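You operate a simulated robot arm through the tools that you are given. There is no shell and no other tool. Be economical: measure what you need, move in short steps, check, and stop when the job is done.

You run a simulated robot arm. Do the job below in one go: nothing can be reset, and whatever is moved stays where it is left.

## Task
Measure the 28 mm cell's spacer, then fit it in the grey bracket.
Fine: stand the bracket's loose spacer in the 24 mm cell; leave the jaw open.

Only the result counts: the job must be done as asked and must still hold three seconds after the hand-in. Knocking over, shifting, dropping, spilling or breaking anything else fails it.

## Robot
A 6-joint arm with a two-finger parallel gripper, fixed in place. Base frame: the origin is at the foot of the arm, x ahead of it, y to its left, z up; the work surface is at about z = 860. Lengths are in mm, angles in degrees, forces in N, time in s.
With the tool pointing down near the work surface it reaches from about 240 to 640 mm from the base axis. Its first joint turns from -66.0 to 66.0 degrees. Payload 2.7 kg.
The tool frame sits at the grasp point between the pads (the TCP): z along the fingers, y along the line on which they close. The tips reach 23 mm beyond it. The gripper opens to 94 mm. The fingers are 38 mm wide and 10 mm thick; the gripper's body (54 by 96 mm) begins 39 mm behind the TCP.
Orientation is that of the tool frame in the base frame, as a unit quaternion [w, x, y, z]. With the fingers straight down and closing along the base's y, the tool's x points along the base's -x, its y along +y and its z along -z.

## Interface
- The arm moves only by the tool jog_arm. Its argument "targets" is one flat list of numbers, 6 for each row, row after row: the shift along the base's x, y, z in cm, then the turn, a rotation vector about the base's x, y, z in degrees. In form: [x, y, z, wx, wy, wz, x, y, z, wx, wy, wz, ...]. A call has 1 to 20 rows; each row is the pose to reach, as a shift and turn from the pose commanded when the call began. "hand" is the closure in counts, from 0 (fully open) to 255 (shut), set as the call begins (left out, the last holds). Rows are played at 5 a second. More than 50 mm and 8.6 degrees between two rows, or a gripper value outside its range, and nothing of the call is played. A pose out of reach is approached as far as the arm can. The call stops where the force on the tool passes 70 N (or 10 N more than at its start, if that is more) or the arm is blocked; 0.2 s more then pass. The fingers move at their own pace (about 45 mm/s each) and stop on an object; they squeeze with about 35 N. The grip force told is the motor's: it shows also when the fingers shut on nothing. Time passes only in rows, and 0.2 s behind the last, so rows that repeat a pose let the fingers close. The reply holds the time, the measured pose of the TCP, the force on the tool along the base axes, the opening and the grip force, in the units named above and with some noise, and new pictures: "pictures" is both (left out), scene, wrist or none.
- Cameras (640 x 400 px; columns grow to the right, rows downward): "scene" is fixed at [81.4, -431.3, 1419.4]; the picture's right is [0.76, -0.65, 0.00], its down [-0.28, -0.32, -0.90] and it looks along [0.59, 0.68, -0.43] (base axes); focal length 346 px, centre (320, 200). "wrist" rides on the gripper at [86, 16, -74] in the tool frame; the picture's right is [-0.18, 0.98, 0.00], its down [-0.58, -0.11, -0.81] and it looks along [-0.79, -0.15, 0.59] (tool axes); focal length 243 px, centre (320, 200).
- point_at(camera, pixels): for up to 12 pixels [column, row] of the newest picture of that camera ("zoom" is the newest enlarged one), the place [x, y, z] in the base frame of the surface seen there, good to about 2 mm. It takes no simulated time.
- zoom(camera, box): a new picture of the part [left, top, right, bottom] of that camera's present view, enlarged. It takes no simulated time.
- hand_in(): hands the job in; it is judged then, once.

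Work in short steps. Measure before you move; look again where a grasp or a placing could have gone wrong, and mend it. You have 80 turns and 170 pictures in all, those below and enlarged ones among them. Open the gripper and draw the arm clear of the work before you hand the job in, unless the task says otherwise; then end with one line.

The tools are called after "Request:" by a JSON object that holds its "method" and its "body". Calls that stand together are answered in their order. jog_arm: Moves the arm, as the interface text tells. Its arguments: {"type":"object","properties":{"targets":{"type":"array"},"hand":{"type":"number"},"pictures":{"type":"string","enum":["both","scene","wrist","none"]}},"required":["targets"]} The other tools are called the same way: point_at (camera, pixels) gives the place of the surface under pixels of a picture; zoom (camera, box) takes an enlarged picture of a part of a camera's view; hand_in () hands the job in.

At the start:

```text
time_s: 0.0
eef_pos: [345.2, 319.7, 1154.4]
tool_rot: [0.0, 0.0, 1.0, 0.001]
force: [-0.1, 0.0, 0.5]
gripper_width: 94.0
grasp_force: 0.1
```

scene: 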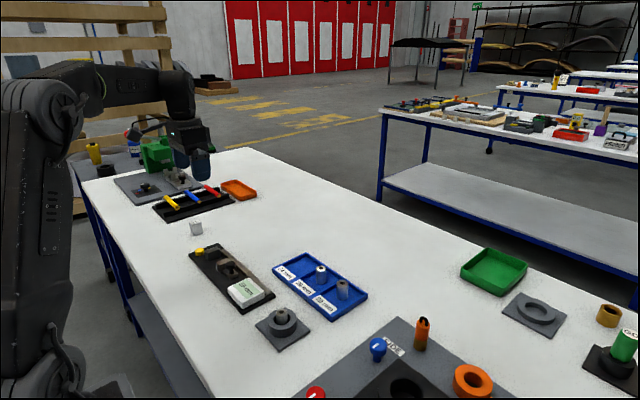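
wrist: 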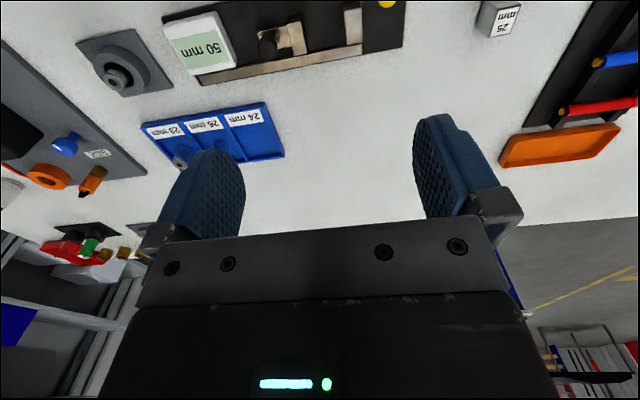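

I start by enlarging the scene picture around the blue tray, the gauge and the grey bracket.

Request:
{"method": "zoom", "body": {"camera": "scene", "box": [170, 210, 390, 350]}}

Request:
{"method": "zoom", "body": {"camera": "wrist", "box": [60, 0, 540, 200]}}

Request:
{"method": "zoom", "body": {"camera": "scene", "box": [290, 230, 640, 400]}}

Request:
{"method": "zoom", "body": {"camera": "scene", "box": [80, 120, 280, 250]}}

```text
2.86 times, centred on (280, 280) of scene
```

zoom: 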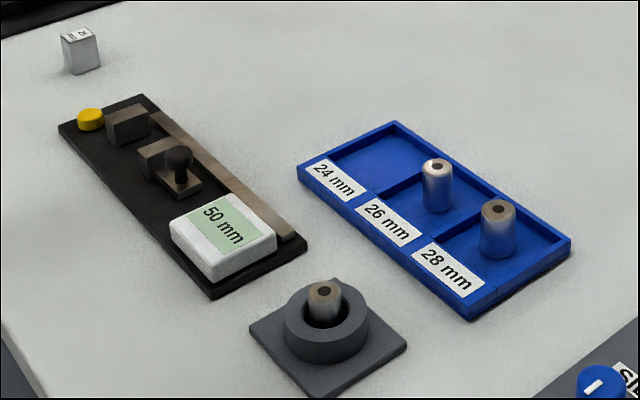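

```text
1.33 times, centred on (300, 100) of wrist
```

zoom: 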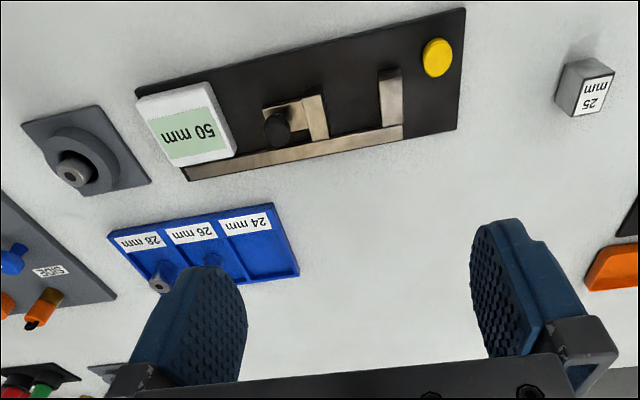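

```text
1.83 times, centred on (465, 315) of scene
```

zoom: 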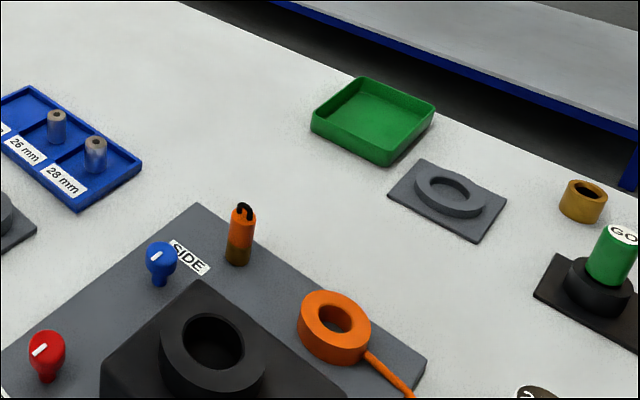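

```text
3.08 times, centred on (180, 185) of scene
```

zoom: 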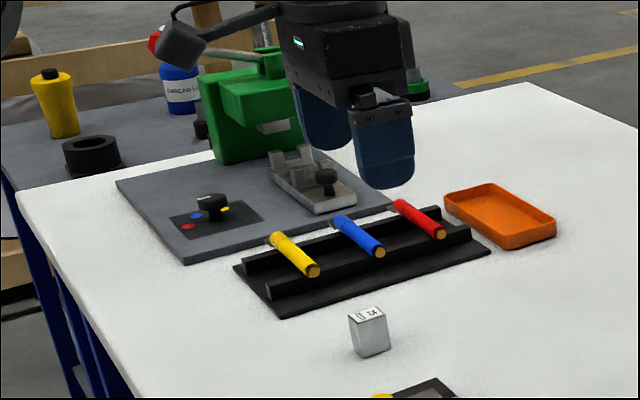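

The bracket holds a loose spacer, and the gauge shows 50 mm. I locate all the key features by pixel.

Request:
{"method": "zoom", "body": {"camera": "scene", "box": [180, 235, 290, 315]}}

Request:
{"method": "point_at", "body": {"camera": "zoom", "pixels": [[105, 95], [125, 115], [160, 105], [210, 155], [260, 165], [300, 170], [260, 265], [420, 290], [250, 130], [480, 360]]}}

Request:
{"method": "point_at", "body": {"camera": "scene", "pixels": [[321, 268], [343, 284], [282, 314], [282, 327], [275, 319], [291, 312], [300, 270], [320, 283], [340, 300], [270, 330], [196, 223], [196, 232]]}}

```text
5.00 times, centred on (235, 275) of scene
```

zoom: 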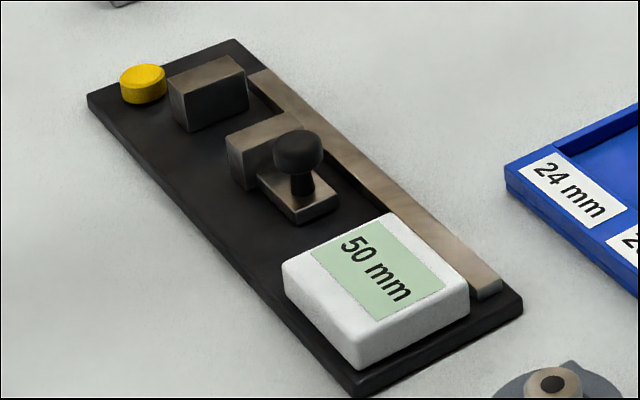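

```text
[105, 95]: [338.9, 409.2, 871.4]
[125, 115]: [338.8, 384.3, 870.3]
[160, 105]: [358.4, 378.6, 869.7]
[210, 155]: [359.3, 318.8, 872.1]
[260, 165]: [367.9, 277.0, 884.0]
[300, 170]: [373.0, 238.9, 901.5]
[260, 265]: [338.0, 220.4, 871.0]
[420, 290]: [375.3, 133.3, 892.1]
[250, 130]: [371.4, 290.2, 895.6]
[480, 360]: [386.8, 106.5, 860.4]
```

```text
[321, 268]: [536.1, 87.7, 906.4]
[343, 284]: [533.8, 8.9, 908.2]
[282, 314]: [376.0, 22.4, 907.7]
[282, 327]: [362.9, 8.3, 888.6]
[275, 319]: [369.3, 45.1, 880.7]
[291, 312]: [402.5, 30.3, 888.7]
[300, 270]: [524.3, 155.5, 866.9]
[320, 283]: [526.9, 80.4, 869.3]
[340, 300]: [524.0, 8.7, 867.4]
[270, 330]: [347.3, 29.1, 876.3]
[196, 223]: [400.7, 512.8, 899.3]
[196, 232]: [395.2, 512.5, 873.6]
```

I enlarge the jaw region further and take precise points on the jaw blocks.

Request:
{"method": "zoom", "body": {"camera": "scene", "box": [194, 238, 250, 273]}}

Request:
{"method": "zoom", "body": {"camera": "wrist", "box": [230, 0, 410, 90]}}

```text
11.43 times, centred on (222, 256) of scene
```

zoom: 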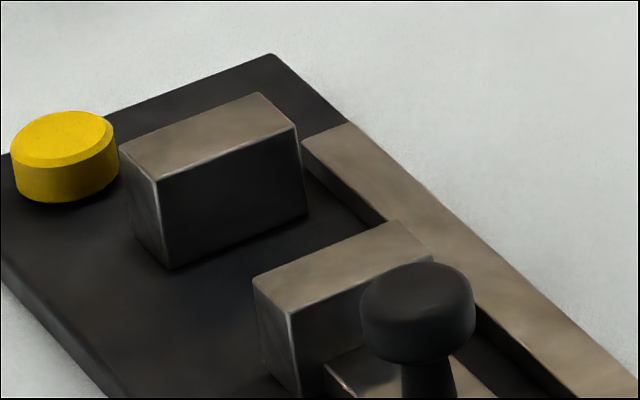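

```text
3.56 times, centred on (320, 45) of wrist
```

zoom: 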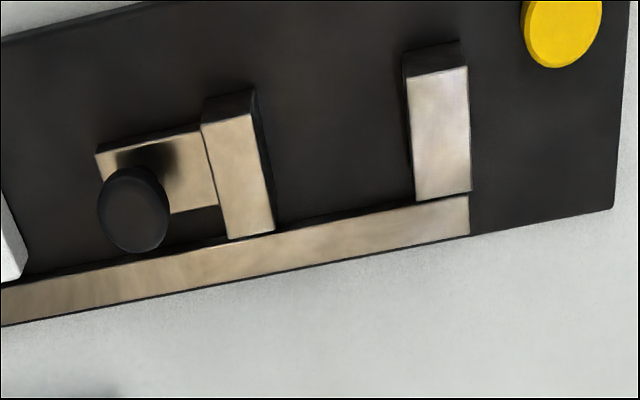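

Taking points in this wrist zoom: the jaw tops, the carriage, the knob, the gap and the button.

Request:
{"method": "point_at", "body": {"camera": "zoom", "pixels": [[409, 85], [465, 72], [420, 192], [464, 185], [206, 130], [252, 118], [232, 232], [270, 226], [135, 210], [340, 150], [564, 20], [185, 165]]}}

Request:
{"method": "point_at", "body": {"camera": "wrist", "pixels": [[117, 76], [117, 57], [95, 60], [138, 80], [150, 58], [76, 40], [172, 80], [122, 97], [205, 70], [185, 20], [495, 20], [110, 35]]}}

```text
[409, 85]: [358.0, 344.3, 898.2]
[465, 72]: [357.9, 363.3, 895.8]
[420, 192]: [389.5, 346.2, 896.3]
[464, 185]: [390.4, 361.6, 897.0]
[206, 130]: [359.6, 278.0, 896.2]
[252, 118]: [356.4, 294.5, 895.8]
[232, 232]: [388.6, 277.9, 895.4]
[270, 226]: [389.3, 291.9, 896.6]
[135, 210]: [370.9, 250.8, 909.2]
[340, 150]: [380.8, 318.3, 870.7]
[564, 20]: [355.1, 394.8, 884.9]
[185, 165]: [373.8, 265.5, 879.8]
```

```text
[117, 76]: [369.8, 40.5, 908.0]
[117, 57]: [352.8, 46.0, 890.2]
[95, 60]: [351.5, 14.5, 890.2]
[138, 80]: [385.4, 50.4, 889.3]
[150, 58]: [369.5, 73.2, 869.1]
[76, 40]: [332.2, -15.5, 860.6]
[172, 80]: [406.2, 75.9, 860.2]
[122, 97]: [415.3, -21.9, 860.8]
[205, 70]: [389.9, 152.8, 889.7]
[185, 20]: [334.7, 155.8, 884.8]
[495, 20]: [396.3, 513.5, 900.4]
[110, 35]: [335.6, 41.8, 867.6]
```

The display of 50 mm agrees with the jaw gap (y 294–344). Now I bring the wrist camera over the bracket and tray, tilting it down for a closer look.

Request:
{"method": "jog_arm", "body": {"targets": [-0.7, -4, -0.5, 0, 5, 0, -1.4, -8, -1, 0, 10, 0, -2.1, -12, -1.5, 0, 15, 0, -2.8, -16, -2, 0, 20, 0, -3.5, -20, -2.5, 0, 25, 0, -4, -24, -3, 0, 30, 0, -4, -24, -3, 0, 30, 0], "hand": 0}}

```text
time_s: 1.6
eef_pos: [303.7, 78.1, 1125.6]
tool_rot: [-0.259, -0.001, 0.966, 0.0]
force: [-0.4, -0.6, 0.0]
gripper_width: 94.0
grasp_force: 0.0
```

scene: 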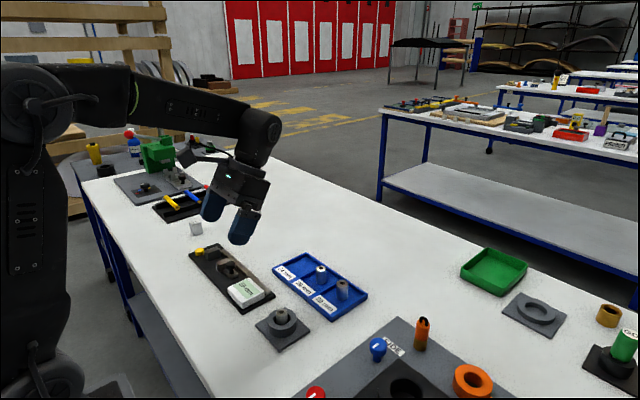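
wrist: 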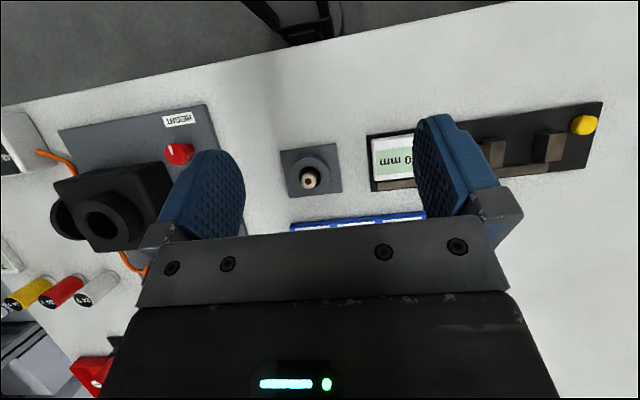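

The bracket is at (312,172) and well in view. I enlarge it and measure the bore and the spacer.

Request:
{"method": "zoom", "body": {"camera": "wrist", "box": [270, 142, 350, 202]}}

Request:
{"method": "zoom", "body": {"camera": "scene", "box": [250, 300, 314, 350]}}

Request:
{"method": "zoom", "body": {"camera": "scene", "box": [270, 245, 374, 320]}}

```text
6.67 times, centred on (310, 172) of wrist
```

zoom: 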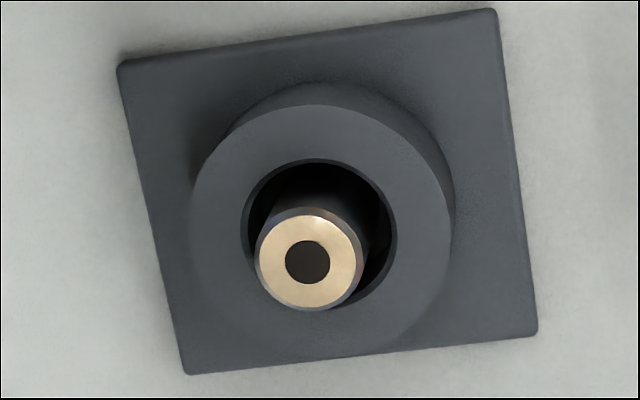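

```text
8.00 times, centred on (282, 325) of scene
```

zoom: 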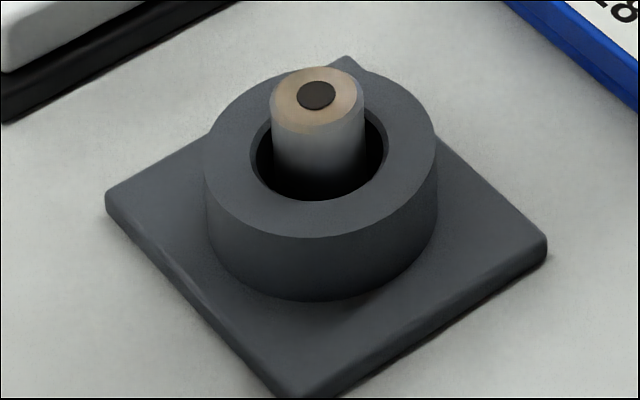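

```text
5.33 times, centred on (322, 282) of scene
```

zoom: 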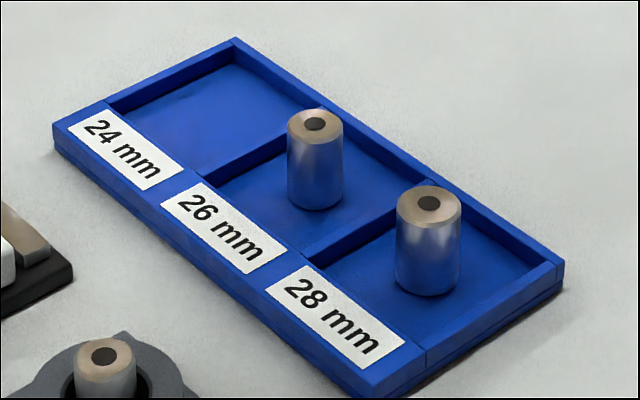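

Now I measure the tray cells and spacers in the newest zoom, and the bracket from scene pixels.

Request:
{"method": "point_at", "body": {"camera": "zoom", "pixels": [[108, 108], [236, 45], [215, 178], [330, 108], [200, 120], [315, 110], [315, 137], [291, 124], [341, 124], [428, 190], [428, 217], [400, 203]]}}

Request:
{"method": "point_at", "body": {"camera": "zoom", "pixels": [[458, 203], [317, 250], [428, 186], [340, 290], [553, 265], [425, 350], [250, 180], [390, 290], [300, 240], [102, 346], [315, 205], [428, 295]]}}

Request:
{"method": "point_at", "body": {"camera": "scene", "pixels": [[281.6, 309.3], [281.6, 315.5], [276.5, 312], [286.8, 312], [272.5, 318], [290.5, 319], [282, 325.5], [282, 327], [268, 318], [295, 317], [282, 329], [288, 311]]}}

Request:
{"method": "point_at", "body": {"camera": "wrist", "pixels": [[308.5, 176], [308.5, 188], [302.5, 181], [314.2, 181], [310, 165.5], [298, 175], [322.5, 175], [320, 186.5], [291, 175], [328, 175], [312, 158], [309, 195]]}}

```text
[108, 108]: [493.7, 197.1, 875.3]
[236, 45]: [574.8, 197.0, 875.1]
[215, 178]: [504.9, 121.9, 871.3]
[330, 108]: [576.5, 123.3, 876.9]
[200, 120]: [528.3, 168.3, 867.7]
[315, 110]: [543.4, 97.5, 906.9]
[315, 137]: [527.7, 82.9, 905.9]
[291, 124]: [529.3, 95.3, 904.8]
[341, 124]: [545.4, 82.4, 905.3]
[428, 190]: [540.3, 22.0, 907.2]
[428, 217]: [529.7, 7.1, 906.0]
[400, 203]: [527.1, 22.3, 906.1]
```

```text
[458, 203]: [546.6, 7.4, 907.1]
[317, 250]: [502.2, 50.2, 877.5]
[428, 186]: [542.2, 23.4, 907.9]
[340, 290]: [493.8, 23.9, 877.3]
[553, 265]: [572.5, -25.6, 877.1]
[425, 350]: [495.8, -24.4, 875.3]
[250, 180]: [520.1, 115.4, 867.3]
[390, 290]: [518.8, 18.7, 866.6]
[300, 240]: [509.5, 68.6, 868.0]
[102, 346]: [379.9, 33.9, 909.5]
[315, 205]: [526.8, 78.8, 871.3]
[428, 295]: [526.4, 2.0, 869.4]
```

```text
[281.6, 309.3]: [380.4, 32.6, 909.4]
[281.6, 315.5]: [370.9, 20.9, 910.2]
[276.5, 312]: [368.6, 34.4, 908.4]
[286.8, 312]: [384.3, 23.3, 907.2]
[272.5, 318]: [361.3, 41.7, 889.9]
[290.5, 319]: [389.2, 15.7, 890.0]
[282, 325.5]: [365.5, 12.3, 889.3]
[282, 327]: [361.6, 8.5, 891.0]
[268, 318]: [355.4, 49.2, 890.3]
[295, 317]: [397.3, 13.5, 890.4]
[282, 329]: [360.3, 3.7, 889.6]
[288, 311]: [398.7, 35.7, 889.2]
```

```text
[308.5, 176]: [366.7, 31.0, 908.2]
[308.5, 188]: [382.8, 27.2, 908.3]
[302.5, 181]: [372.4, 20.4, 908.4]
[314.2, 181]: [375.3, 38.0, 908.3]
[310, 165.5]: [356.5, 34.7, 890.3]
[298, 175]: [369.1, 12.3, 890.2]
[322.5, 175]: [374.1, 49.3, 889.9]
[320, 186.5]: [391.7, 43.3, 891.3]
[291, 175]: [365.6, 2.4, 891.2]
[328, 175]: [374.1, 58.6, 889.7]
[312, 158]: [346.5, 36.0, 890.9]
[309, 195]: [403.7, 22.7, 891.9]
```

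The bracket's ring is centred near (374, 30), with its top at 890 and a bore of about 37. Its spacer stands at about (375, 28.5) with its top at 908. I straighten the tool and go above that spacer.

Request:
{"method": "jog_arm", "body": {"targets": [1.4, -1, -2, 0, -6, 0, 2.8, -2, -4, 0, -12, 0, 4.2, -3, -7, 0, -18, 0, 5.6, -4, -10, 0, -24, 0, 7.1, -5, -14.5, 0, -30, 0, 7.1, -5, -14.5, 0, -30, 0]}}

```text
time_s: 3.0
eef_pos: [374.3, 28.2, 977.7]
tool_rot: [0.001, 0.0, 1.0, 0.0]
force: [0.2, 0.6, 0.2]
gripper_width: 94.0
grasp_force: 0.0
```

scene: 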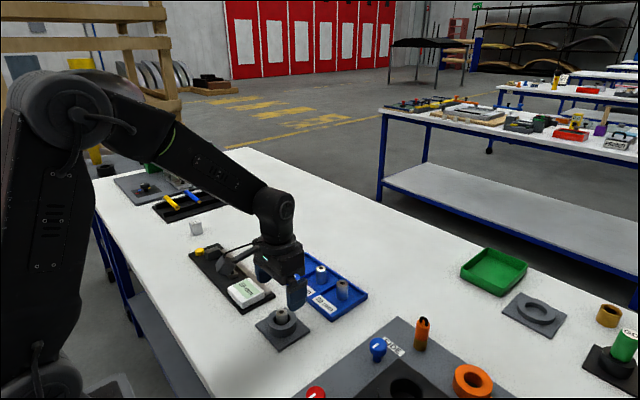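
wrist: 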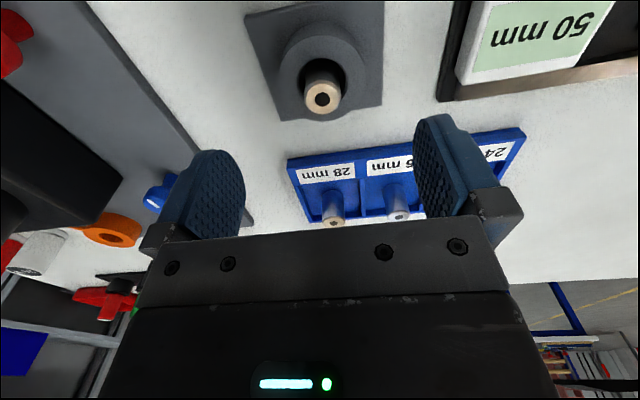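

Spacer top appears at wrist (322,95), midway between the fingers as planned. I partly close the hand and descend to z about 919.

Request:
{"method": "jog_arm", "body": {"targets": [0, 0, 0, 0, 0, 0, 0.05, 0, -2, 0, 0, 0, 0.05, 0, -4, 0, 0, 0, 0.05, 0, -5.8, 0, 0, 0, 0.05, 0, -5.8, 0, 0, 0], "hand": 90}}

Request:
{"method": "zoom", "body": {"camera": "scene", "box": [250, 270, 330, 350]}}

```text
time_s: 4.2
eef_pos: [376.6, 28.1, 921.2]
tool_rot: [0.0, 0.0, 1.0, 0.001]
force: [0.1, -0.8, 0.1]
gripper_width: 61.0
grasp_force: 0.0
```

scene: 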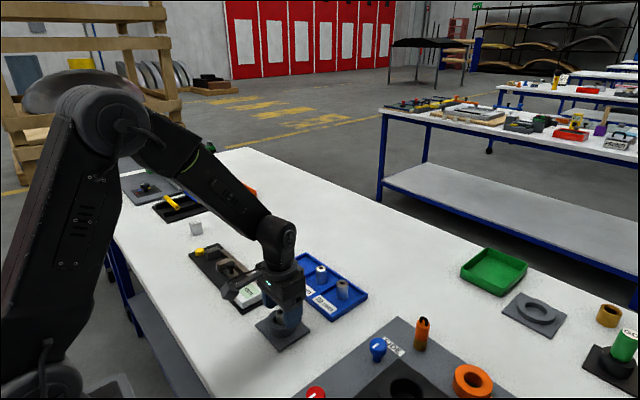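
wrist: 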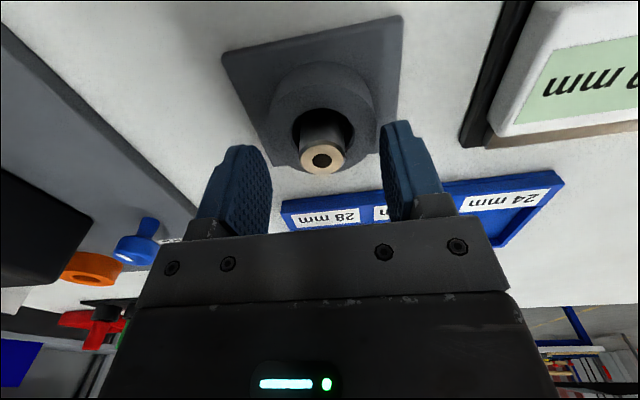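

```text
5.00 times, centred on (290, 310) of scene
```

zoom: 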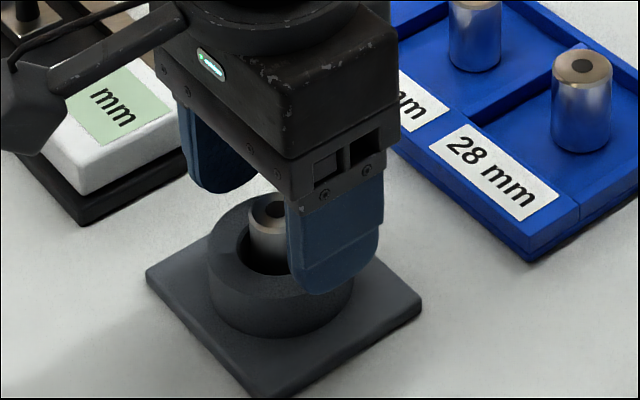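

Spacer is between the pads. I lower 3 mm more and close.

Request:
{"method": "jog_arm", "body": {"targets": [0, 0, -0.3, 0, 0, 0, 0, 0, -0.3, 0, 0, 0, 0, 0, -0.3, 0, 0, 0, 0, 0, -0.3, 0, 0, 0, 0, 0, -0.3, 0, 0, 0], "hand": 255}}

```text
time_s: 5.4
eef_pos: [377.0, 27.6, 919.5]
tool_rot: [0.001, -0.001, 1.0, 0.0]
force: [0.2, -0.1, -0.4]
gripper_width: 22.2
grasp_force: 35.0
```

scene: 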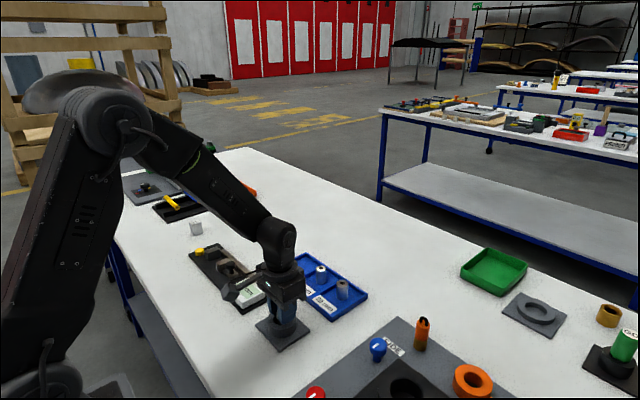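
wrist: 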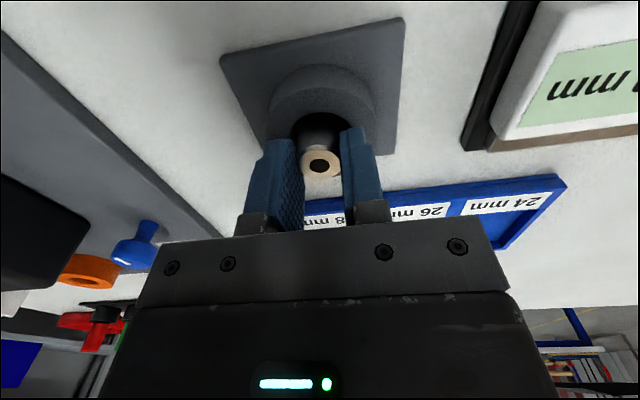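

Gripped at a 22 mm width. I lift straight up.

Request:
{"method": "jog_arm", "body": {"targets": [0, 0, 1.5, 0, 0, 0, 0, 0, 3.5, 0, 0, 0, 0, 0, 6, 0, 0, 0, 0, 0, 6, 0, 0, 0]}}

Request:
{"method": "zoom", "body": {"camera": "scene", "box": [250, 250, 346, 350]}}

```text
time_s: 6.4
eef_pos: [376.6, 28.7, 979.4]
tool_rot: [0.0, 0.0, 1.0, 0.0]
force: [0.3, 0.0, 0.0]
gripper_width: 0.2
grasp_force: 35.3
```

scene: 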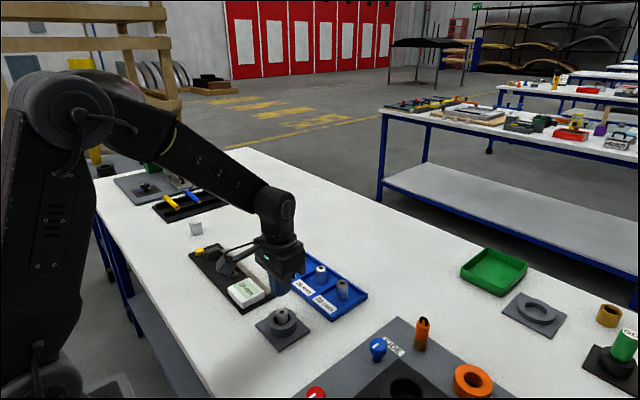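
wrist: 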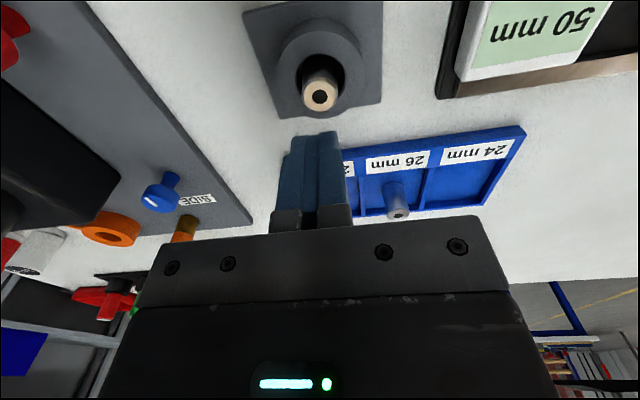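

```text
4.00 times, centred on (298, 300) of scene
```

zoom: 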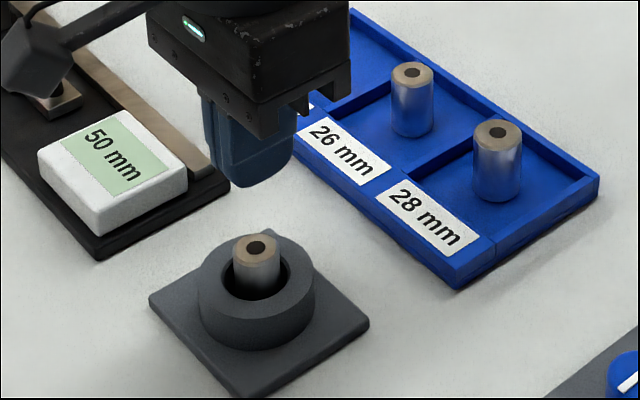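

The hand shut on nothing: the spacer slipped out and is still standing in the bore. I check where it stands and the shape of the fingertips.

Request:
{"method": "zoom", "body": {"camera": "wrist", "box": [230, 30, 390, 230]}}

Request:
{"method": "point_at", "body": {"camera": "wrist", "pixels": [[319, 88], [319, 104], [311, 97], [328, 97], [302, 80], [345, 80], [320, 58], [290, 140], [335, 137], [310, 135]]}}

Request:
{"method": "zoom", "body": {"camera": "scene", "box": [290, 260, 330, 300]}}

Request:
{"method": "zoom", "body": {"camera": "scene", "box": [255, 300, 311, 345]}}

```text
2.00 times, centred on (310, 130) of wrist
```

zoom: 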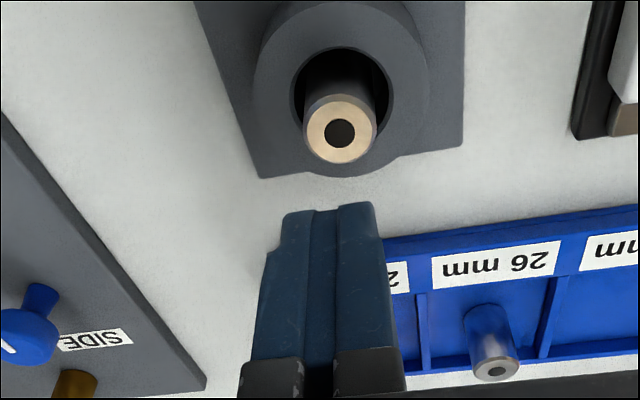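

```text
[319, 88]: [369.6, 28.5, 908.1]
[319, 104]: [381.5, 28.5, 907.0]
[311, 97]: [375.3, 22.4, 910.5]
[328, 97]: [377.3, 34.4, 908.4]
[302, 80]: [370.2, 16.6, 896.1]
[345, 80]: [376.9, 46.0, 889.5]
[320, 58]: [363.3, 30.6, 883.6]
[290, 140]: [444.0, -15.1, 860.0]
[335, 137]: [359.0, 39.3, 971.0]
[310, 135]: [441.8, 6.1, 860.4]
```

```text
10.00 times, centred on (310, 280) of scene
```

zoom: 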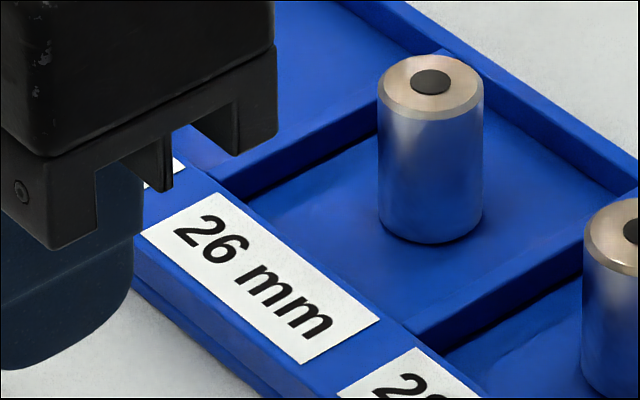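

```text
8.89 times, centred on (283, 322) of scene
```

zoom: 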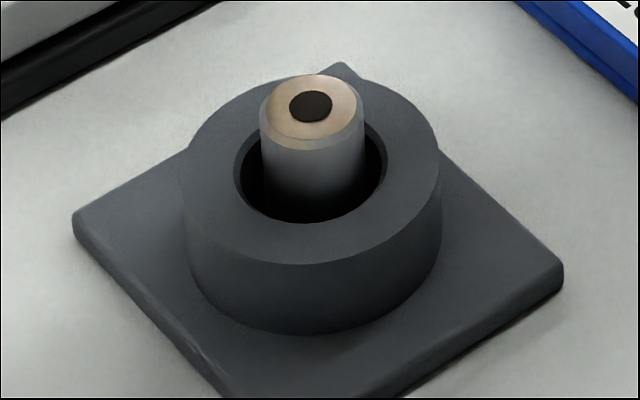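

The spacer still stands at about (375.5, 28.5). I open and go deeper this time, with the tips about 2 mm above the ring, to get a fuller grip.

Request:
{"method": "jog_arm", "body": {"targets": [0, 0, 0, 0, 0, 0, 0, 0, 0, 0, 0, 0, 0, 0, 0, 0, 0, 0, 0, 0, -2, 0, 0, 0, 0, 0, -4, 0, 0, 0, 0, 0, -5.5, 0, 0, 0, 0, 0, -6.4, 0, 0, 0, 0, 0, -6.4, 0, 0, 0], "hand": 110}}

Request:
{"method": "zoom", "body": {"camera": "scene", "box": [255, 280, 319, 340]}}

```text
time_s: 8.2
eef_pos: [376.1, 27.6, 915.3]
tool_rot: [0.0, -0.001, 1.0, 0.0]
force: [-1.6, -0.3, 0.7]
gripper_width: 53.4
grasp_force: 0.1
```

scene: 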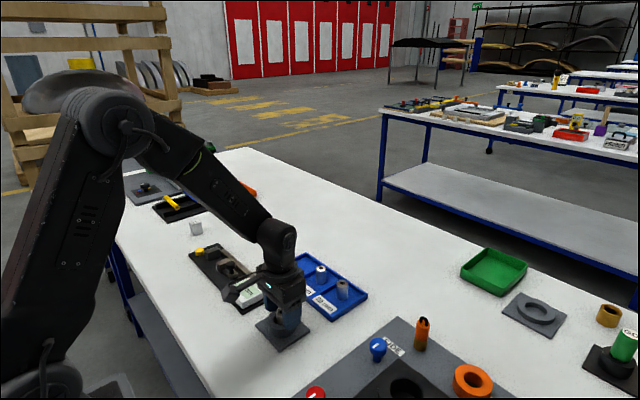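
wrist: 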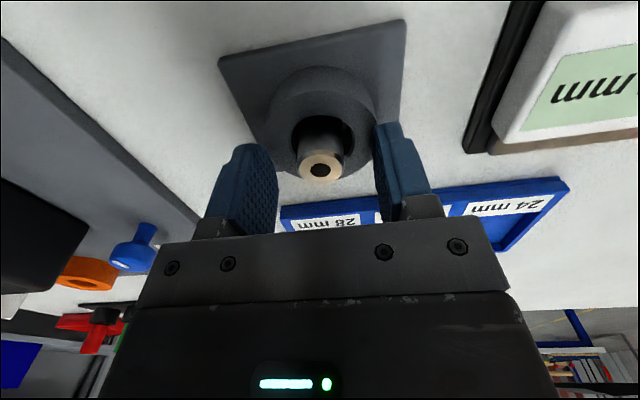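

```text
6.67 times, centred on (287, 310) of scene
```

zoom: 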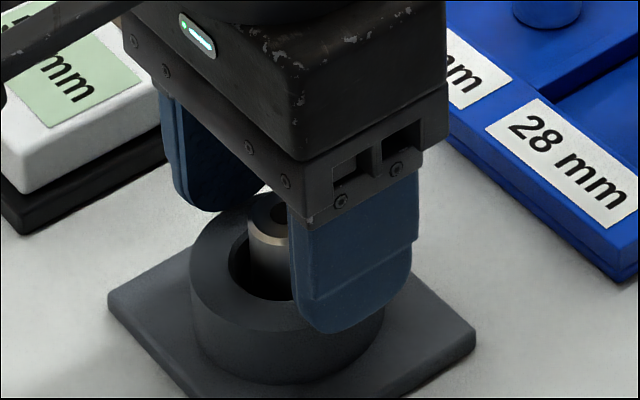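

Clear of the ring, with more overlap. I close now and allow the fingers time to settle.

Request:
{"method": "jog_arm", "body": {"targets": [0, 0, -0.1, 0, 0, 0, 0, 0, -0.1, 0, 0, 0, 0, 0, -0.1, 0, 0, 0, 0, 0, -0.1, 0, 0, 0, 0, 0, -0.1, 0, 0, 0, 0, 0, -0.1, 0, 0, 0], "hand": 255, "pictures": "wrist"}}

Request:
{"method": "jog_arm", "body": {"targets": [0, 0, 0.2, 0, 0, 0, 0, 0, 0.4, 0, 0, 0, 0, 0, 0.6, 0, 0, 0], "pictures": "wrist"}}

```text
time_s: 9.6
eef_pos: [377.0, 28.2, 915.1]
tool_rot: [0.0, -0.001, 1.0, 0.0]
force: [0.2, 0.2, 1.4]
gripper_width: 22.4
grasp_force: 34.8
```

wrist: 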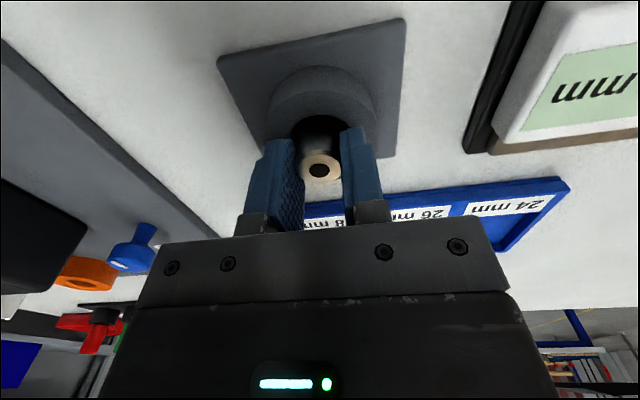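

```text
time_s: 10.4
eef_pos: [378.2, 28.8, 921.4]
tool_rot: [0.001, 0.0, 1.0, -0.001]
force: [-0.1, -0.1, -1.3]
gripper_width: 22.4
grasp_force: 34.7
```

wrist: 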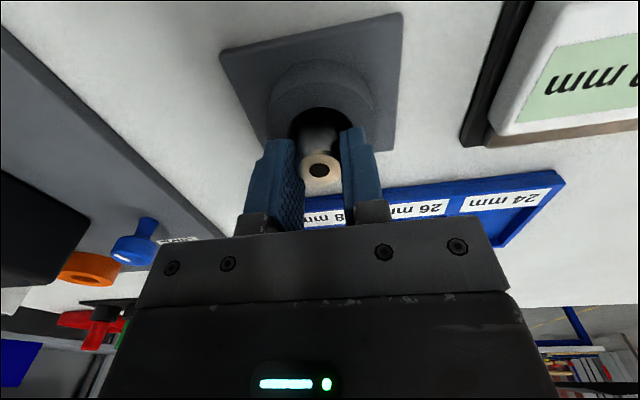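

The spacer stays at the same wrist pixel (319,168), so it is rising with the hand. I keep lifting slowly.

Request:
{"method": "jog_arm", "body": {"targets": [0, 0, 0.4, 0, 0, 0, 0, 0, 0.8, 0, 0, 0, 0, 0, 1.2, 0, 0, 0, 0, 0, 1.6, 0, 0, 0, 0, 0, 2.0, 0, 0, 0, 0, 0, 2.4, 0, 0, 0, 0, 0, 2.8, 0, 0, 0, 0, 0, 3.2, 0, 0, 0]}}

Request:
{"method": "zoom", "body": {"camera": "scene", "box": [255, 270, 319, 340]}}

```text
time_s: 12.2
eef_pos: [377.6, 29.7, 951.6]
tool_rot: [0.0, -0.001, 1.0, 0.0]
force: [-0.2, 0.4, 0.1]
gripper_width: 22.5
grasp_force: 35.3
```

scene: 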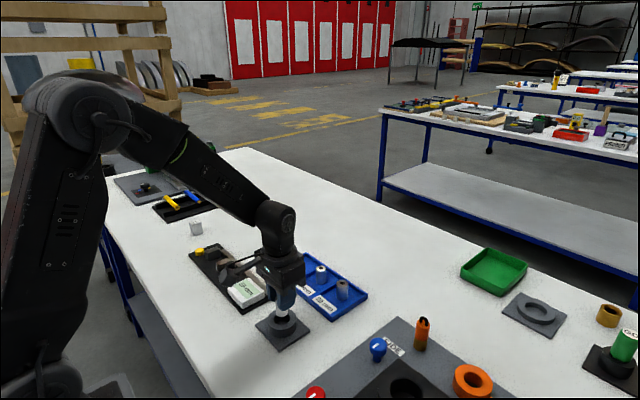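
wrist: 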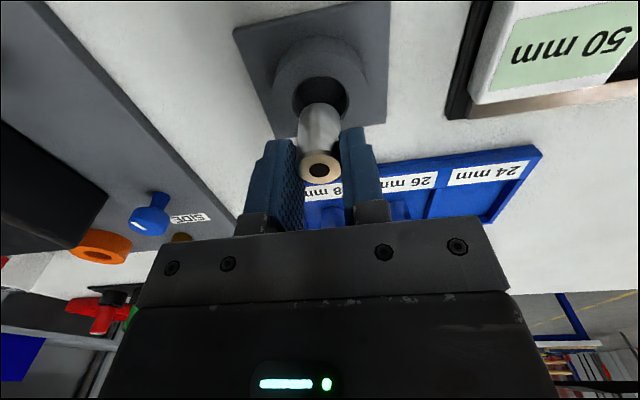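

```text
5.71 times, centred on (287, 305) of scene
```

zoom: 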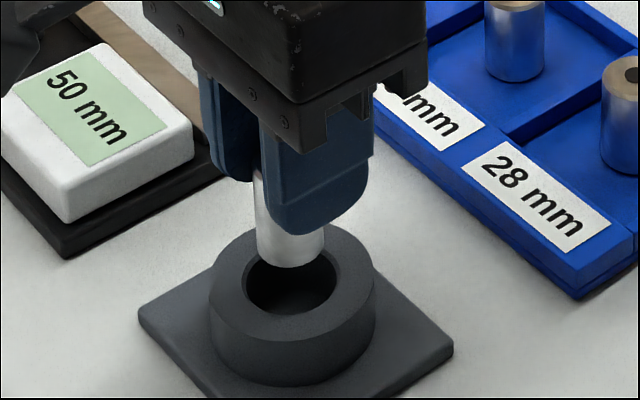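

The bore is empty and the spacer is held upright. I lift further and carry it above the 24 mm cell's centre (535, 160).

Request:
{"method": "jog_arm", "body": {"targets": [0, 0, 1, 0, 0, 0, 0, 0, 2.5, 0, 0, 0, 1, 0.8, 3.5, 0, 0, 0, 3, 2.5, 3.5, 0, 0, 0, 5.3, 4.4, 3.5, 0, 0, 0, 7.9, 6.6, 3.5, 0, 0, 0, 10.5, 8.7, 3.5, 0, 0, 0, 12.8, 10.7, 3.5, 0, 0, 0, 14.8, 12.4, 3.5, 0, 0, 0, 15.8, 13.1, 3.5, 0, 0, 0, 15.8, 13.1, 3.5, 0, 0, 0]}}

Request:
{"method": "zoom", "body": {"camera": "scene", "box": [260, 200, 372, 320]}}

```text
time_s: 14.6
eef_pos: [534.9, 160.9, 985.5]
tool_rot: [0.0, 0.0, 1.0, -0.001]
force: [0.4, -0.3, -0.1]
gripper_width: 22.3
grasp_force: 35.2
```

scene: 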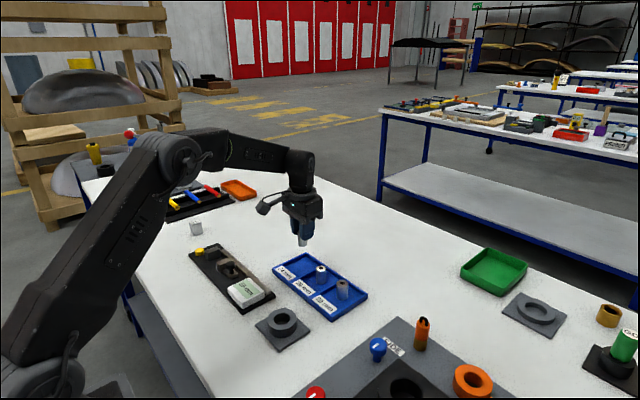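
wrist: 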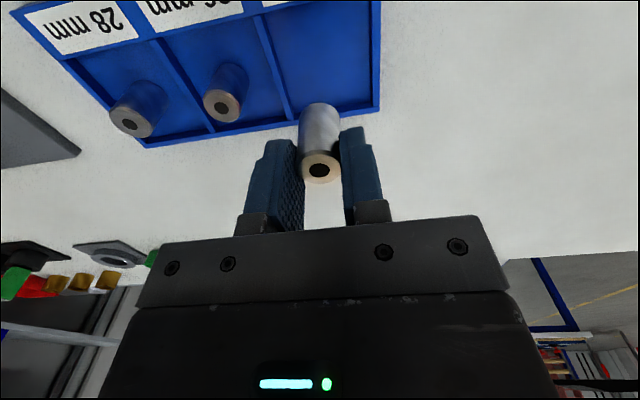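

```text
3.33 times, centred on (316, 260) of scene
```

zoom: 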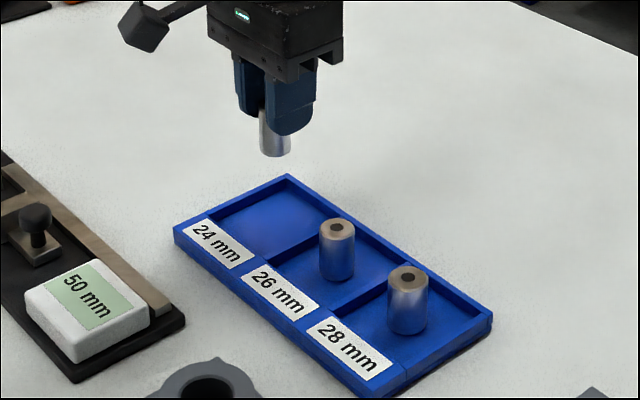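

The spacer hangs over the 24 mm cell. I lower to just above the floor, in slowing steps.

Request:
{"method": "jog_arm", "body": {"targets": [0, 0, -1, 0, 0, 0, 0, 0, -2.5, 0, 0, 0, 0, 0, -4, 0, 0, 0, 0, 0, -5.2, 0, 0, 0, 0, 0, -6.0, 0, 0, 0, 0, 0, -6.5, 0, 0, 0, 0, 0, -6.5, 0, 0, 0]}}

Request:
{"method": "zoom", "body": {"camera": "scene", "box": [265, 225, 345, 305]}}

```text
time_s: 16.2
eef_pos: [534.2, 160.0, 920.7]
tool_rot: [0.001, -0.001, 1.0, 0.0]
force: [0.4, -0.1, -0.7]
gripper_width: 22.5
grasp_force: 34.8
```

scene: 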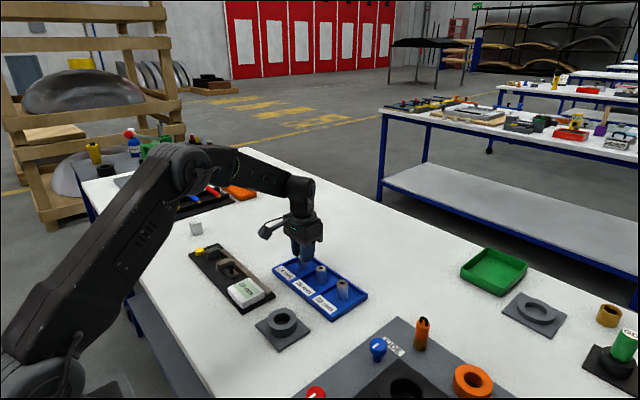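
wrist: 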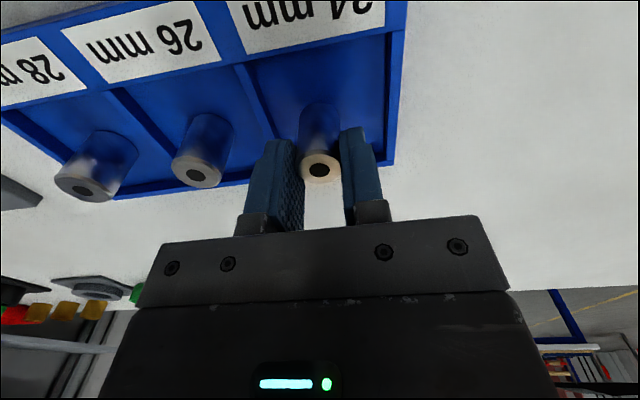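

```text
5.00 times, centred on (305, 265) of scene
```

zoom: 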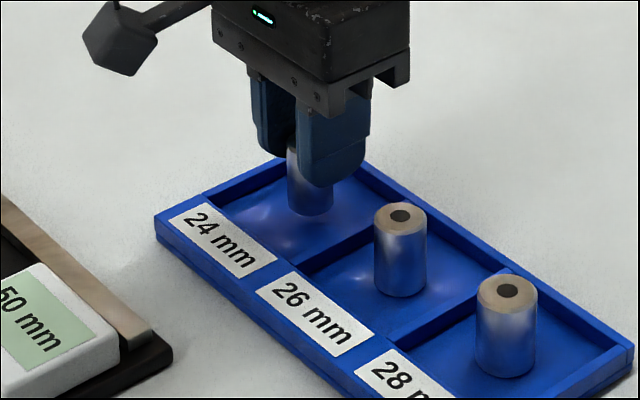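

About 5 mm still to go. I lower in 1 mm rows, watching the force.

Request:
{"method": "jog_arm", "body": {"targets": [0, 0, -0.1, 0, 0, 0, 0, 0, -0.2, 0, 0, 0, 0, 0, -0.3, 0, 0, 0, 0, 0, -0.4, 0, 0, 0, 0, 0, -0.45, 0, 0, 0], "pictures": "none"}}

Request:
{"method": "jog_arm", "body": {"targets": [0, 0, -0.05, 0, 0, 0, 0, 0, -0.1, 0, 0, 0], "pictures": "none"}}

Request:
{"method": "zoom", "body": {"camera": "scene", "box": [285, 245, 325, 285]}}

```text
time_s: 17.4
eef_pos: [534.7, 158.9, 918.4]
tool_rot: [0.0, -0.001, 1.0, 0.0]
force: [0.2, 0.3, -0.4]
gripper_width: 22.7
grasp_force: 35.3
```

```text
time_s: 18.0
eef_pos: [534.4, 160.4, 915.4]
tool_rot: [0.0, -0.001, 1.0, 0.0]
force: [0.0, 0.2, -0.8]
gripper_width: 22.5
grasp_force: 35.5
```

```text
10.00 times, centred on (305, 265) of scene
```

zoom: 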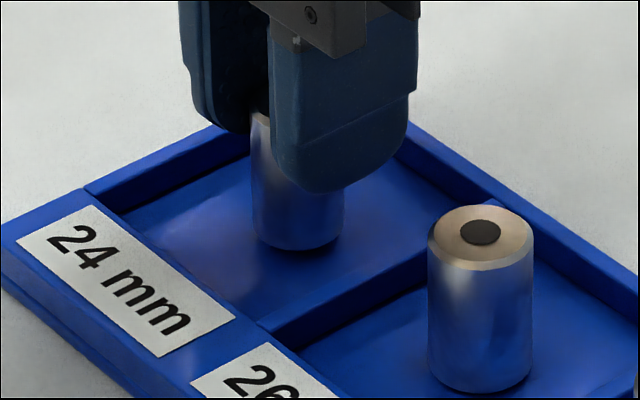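

Nearly on the floor. I lower in half-millimetre steps until contact shows.

Request:
{"method": "jog_arm", "body": {"targets": [0, 0, -0.05, 0, 0, 0, 0, 0, -0.1, 0, 0, 0], "pictures": "none"}}

Request:
{"method": "jog_arm", "body": {"targets": [0, 0, -0.05, 0, 0, 0, 0, 0, -0.1, 0, 0, 0], "pictures": "none"}}

Request:
{"method": "zoom", "body": {"camera": "scene", "box": [285, 245, 325, 285]}}

```text
time_s: 18.6
eef_pos: [534.9, 159.6, 914.8]
tool_rot: [0.0, -0.001, 1.0, 0.0]
force: [-0.3, -0.6, -0.3]
gripper_width: 22.4
grasp_force: 34.9
```

```text
time_s: 19.2
eef_pos: [534.1, 159.0, 913.4]
tool_rot: [0.0, -0.001, 1.0, 0.0]
force: [-0.6, -0.9, -0.9]
gripper_width: 22.4
grasp_force: 34.6
```

```text
10.00 times, centred on (305, 265) of scene
```

zoom: 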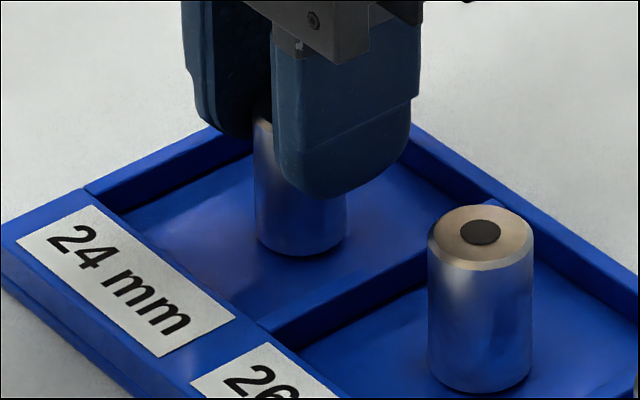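

I compare the spacer's lower edge with the floor right below it.

Request:
{"method": "point_at", "body": {"camera": "zoom", "pixels": [[300, 250], [300, 253], [300, 256], [300, 260], [480, 386], [480, 393]]}}

Request:
{"method": "jog_arm", "body": {"targets": [0, 0, -0.05, 0, 0, 0, 0, 0, -0.1, 0, 0, 0], "pictures": "none"}}

```text
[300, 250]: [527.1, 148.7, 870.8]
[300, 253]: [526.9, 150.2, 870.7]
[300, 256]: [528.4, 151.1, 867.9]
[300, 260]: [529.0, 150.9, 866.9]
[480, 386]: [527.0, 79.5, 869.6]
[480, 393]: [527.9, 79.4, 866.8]
```

```text
time_s: 19.8
eef_pos: [535.0, 160.8, 913.0]
tool_rot: [0.0, -0.001, 1.0, 0.001]
force: [-0.4, -0.3, 0.0]
gripper_width: 22.7
grasp_force: 34.9
```

The edge is within about a millimetre of the floor. One more small step down, then I release.

Request:
{"method": "jog_arm", "body": {"targets": [0, 0, -0.05, 0, 0, 0, 0, 0, -0.1, 0, 0, 0], "pictures": "none"}}

Request:
{"method": "zoom", "body": {"camera": "scene", "box": [285, 245, 325, 285]}}

```text
time_s: 20.4
eef_pos: [535.6, 160.8, 913.7]
tool_rot: [0.0, -0.001, 1.0, -0.001]
force: [-2.3, -0.7, 6.7]
gripper_width: 22.6
grasp_force: 35.7
```

```text
10.00 times, centred on (305, 265) of scene
```

zoom: 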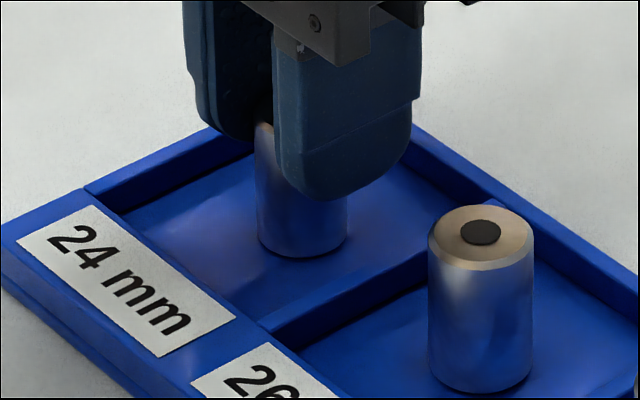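

Contact (6.7 N upward). I open partly and draw straight up.

Request:
{"method": "jog_arm", "body": {"targets": [0, 0, 0, 0, 0, 0, 0, 0, 0, 0, 0, 0, 0, 0, 0, 0, 0, 0, 0, 0, 0.5, 0, 0, 0, 0, 0, 2, 0, 0, 0, 0, 0, 4.5, 0, 0, 0, 0, 0, 7, 0, 0, 0, 0, 0, 7, 0, 0, 0], "hand": 130}}

Request:
{"method": "zoom", "body": {"camera": "scene", "box": [265, 240, 375, 320]}}

```text
time_s: 22.2
eef_pos: [534.8, 160.4, 983.6]
tool_rot: [0.0, 0.0, 1.0, 0.0]
force: [0.7, 0.6, -0.3]
gripper_width: 46.0
grasp_force: 0.0
```

scene: 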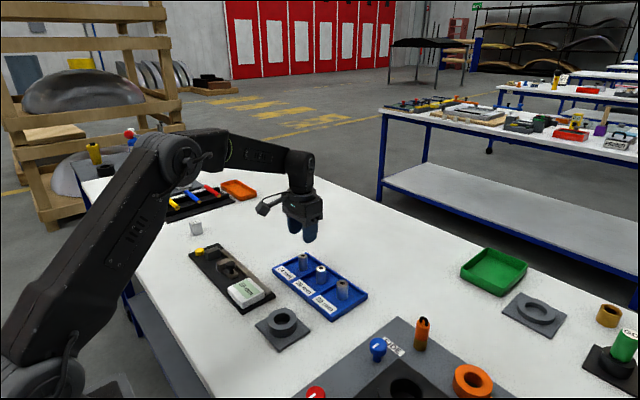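
wrist: 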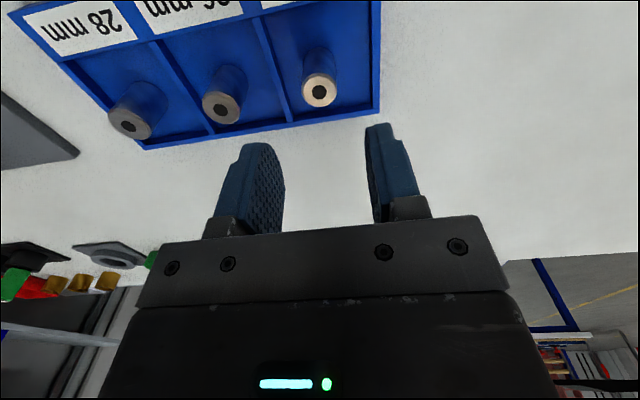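

```text
5.00 times, centred on (320, 280) of scene
```

zoom: 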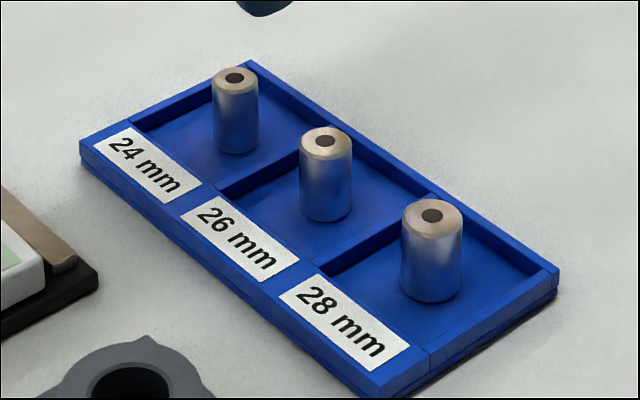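

The loose spacer stands well in the 24 mm cell. Next I go above the 28 mm cell's spacer at about (536, 14.7), and look into the empty bracket.

Request:
{"method": "jog_arm", "body": {"targets": [0, -3, 0, 0, 0, 0, 0, -7, 0, 0, 0, 0, 0.1, -11, 0, 0, 0, 0, 0.1, -14.6, 0, 0, 0, 0, 0.1, -14.6, 0, 0, 0, 0], "hand": 95}}

Request:
{"method": "zoom", "body": {"camera": "scene", "box": [250, 300, 314, 345]}}

Request:
{"method": "zoom", "body": {"camera": "wrist", "box": [240, 40, 400, 240]}}

```text
time_s: 23.4
eef_pos: [536.9, 16.3, 982.8]
tool_rot: [0.0, -0.001, 1.0, 0.0]
force: [-0.2, -0.9, -0.6]
gripper_width: 59.0
grasp_force: 0.1
```

scene: 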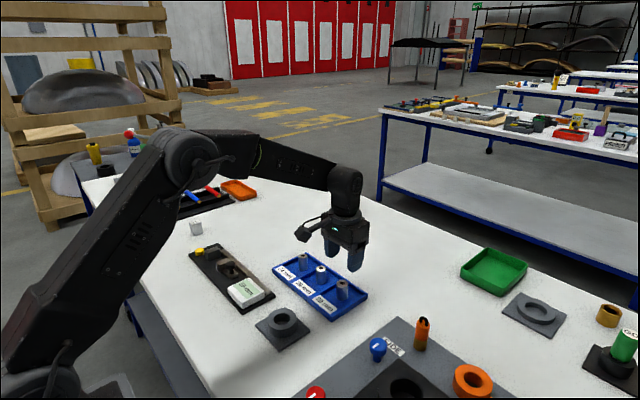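
wrist: 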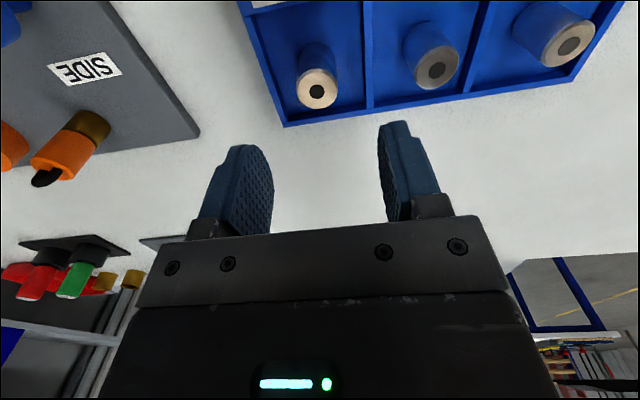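

```text
8.89 times, centred on (282, 322) of scene
```

zoom: 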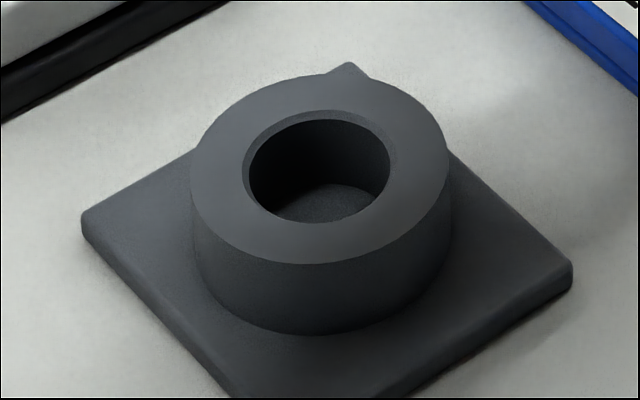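

```text
2.00 times, centred on (320, 140) of wrist
```

zoom: 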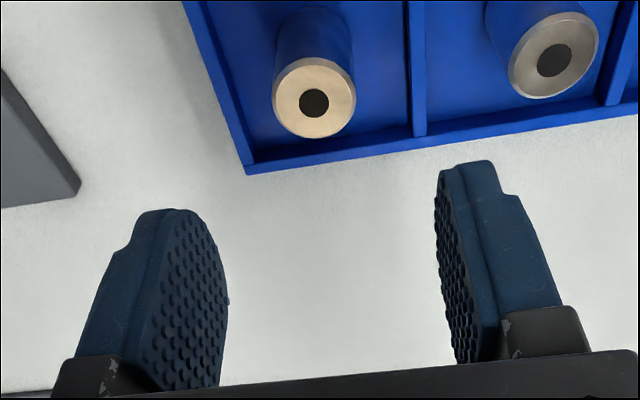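

I check the spacer's centre from the wrist view, and the bore's rim from the scene view.

Request:
{"method": "point_at", "body": {"camera": "zoom", "pixels": [[276, 98], [353, 98], [314, 62], [314, 134], [314, 66]]}}

Request:
{"method": "point_at", "body": {"camera": "scene", "pixels": [[273.0, 318.2], [290.3, 316.5], [282, 326.8], [282, 311.5], [284, 323], [267.5, 319], [296.3, 317], [282, 331], [286, 310], [278, 313]]}}

```text
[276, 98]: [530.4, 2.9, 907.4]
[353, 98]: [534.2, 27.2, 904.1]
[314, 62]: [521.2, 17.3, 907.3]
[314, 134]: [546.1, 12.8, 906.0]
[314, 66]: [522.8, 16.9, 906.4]
```

```text
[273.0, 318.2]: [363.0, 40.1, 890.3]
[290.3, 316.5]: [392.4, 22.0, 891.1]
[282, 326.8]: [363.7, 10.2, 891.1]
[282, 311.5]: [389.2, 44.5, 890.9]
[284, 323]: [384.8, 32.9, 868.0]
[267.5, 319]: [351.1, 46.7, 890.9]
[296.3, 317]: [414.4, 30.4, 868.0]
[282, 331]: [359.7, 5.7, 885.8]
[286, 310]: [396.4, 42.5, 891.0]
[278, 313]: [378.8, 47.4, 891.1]
```

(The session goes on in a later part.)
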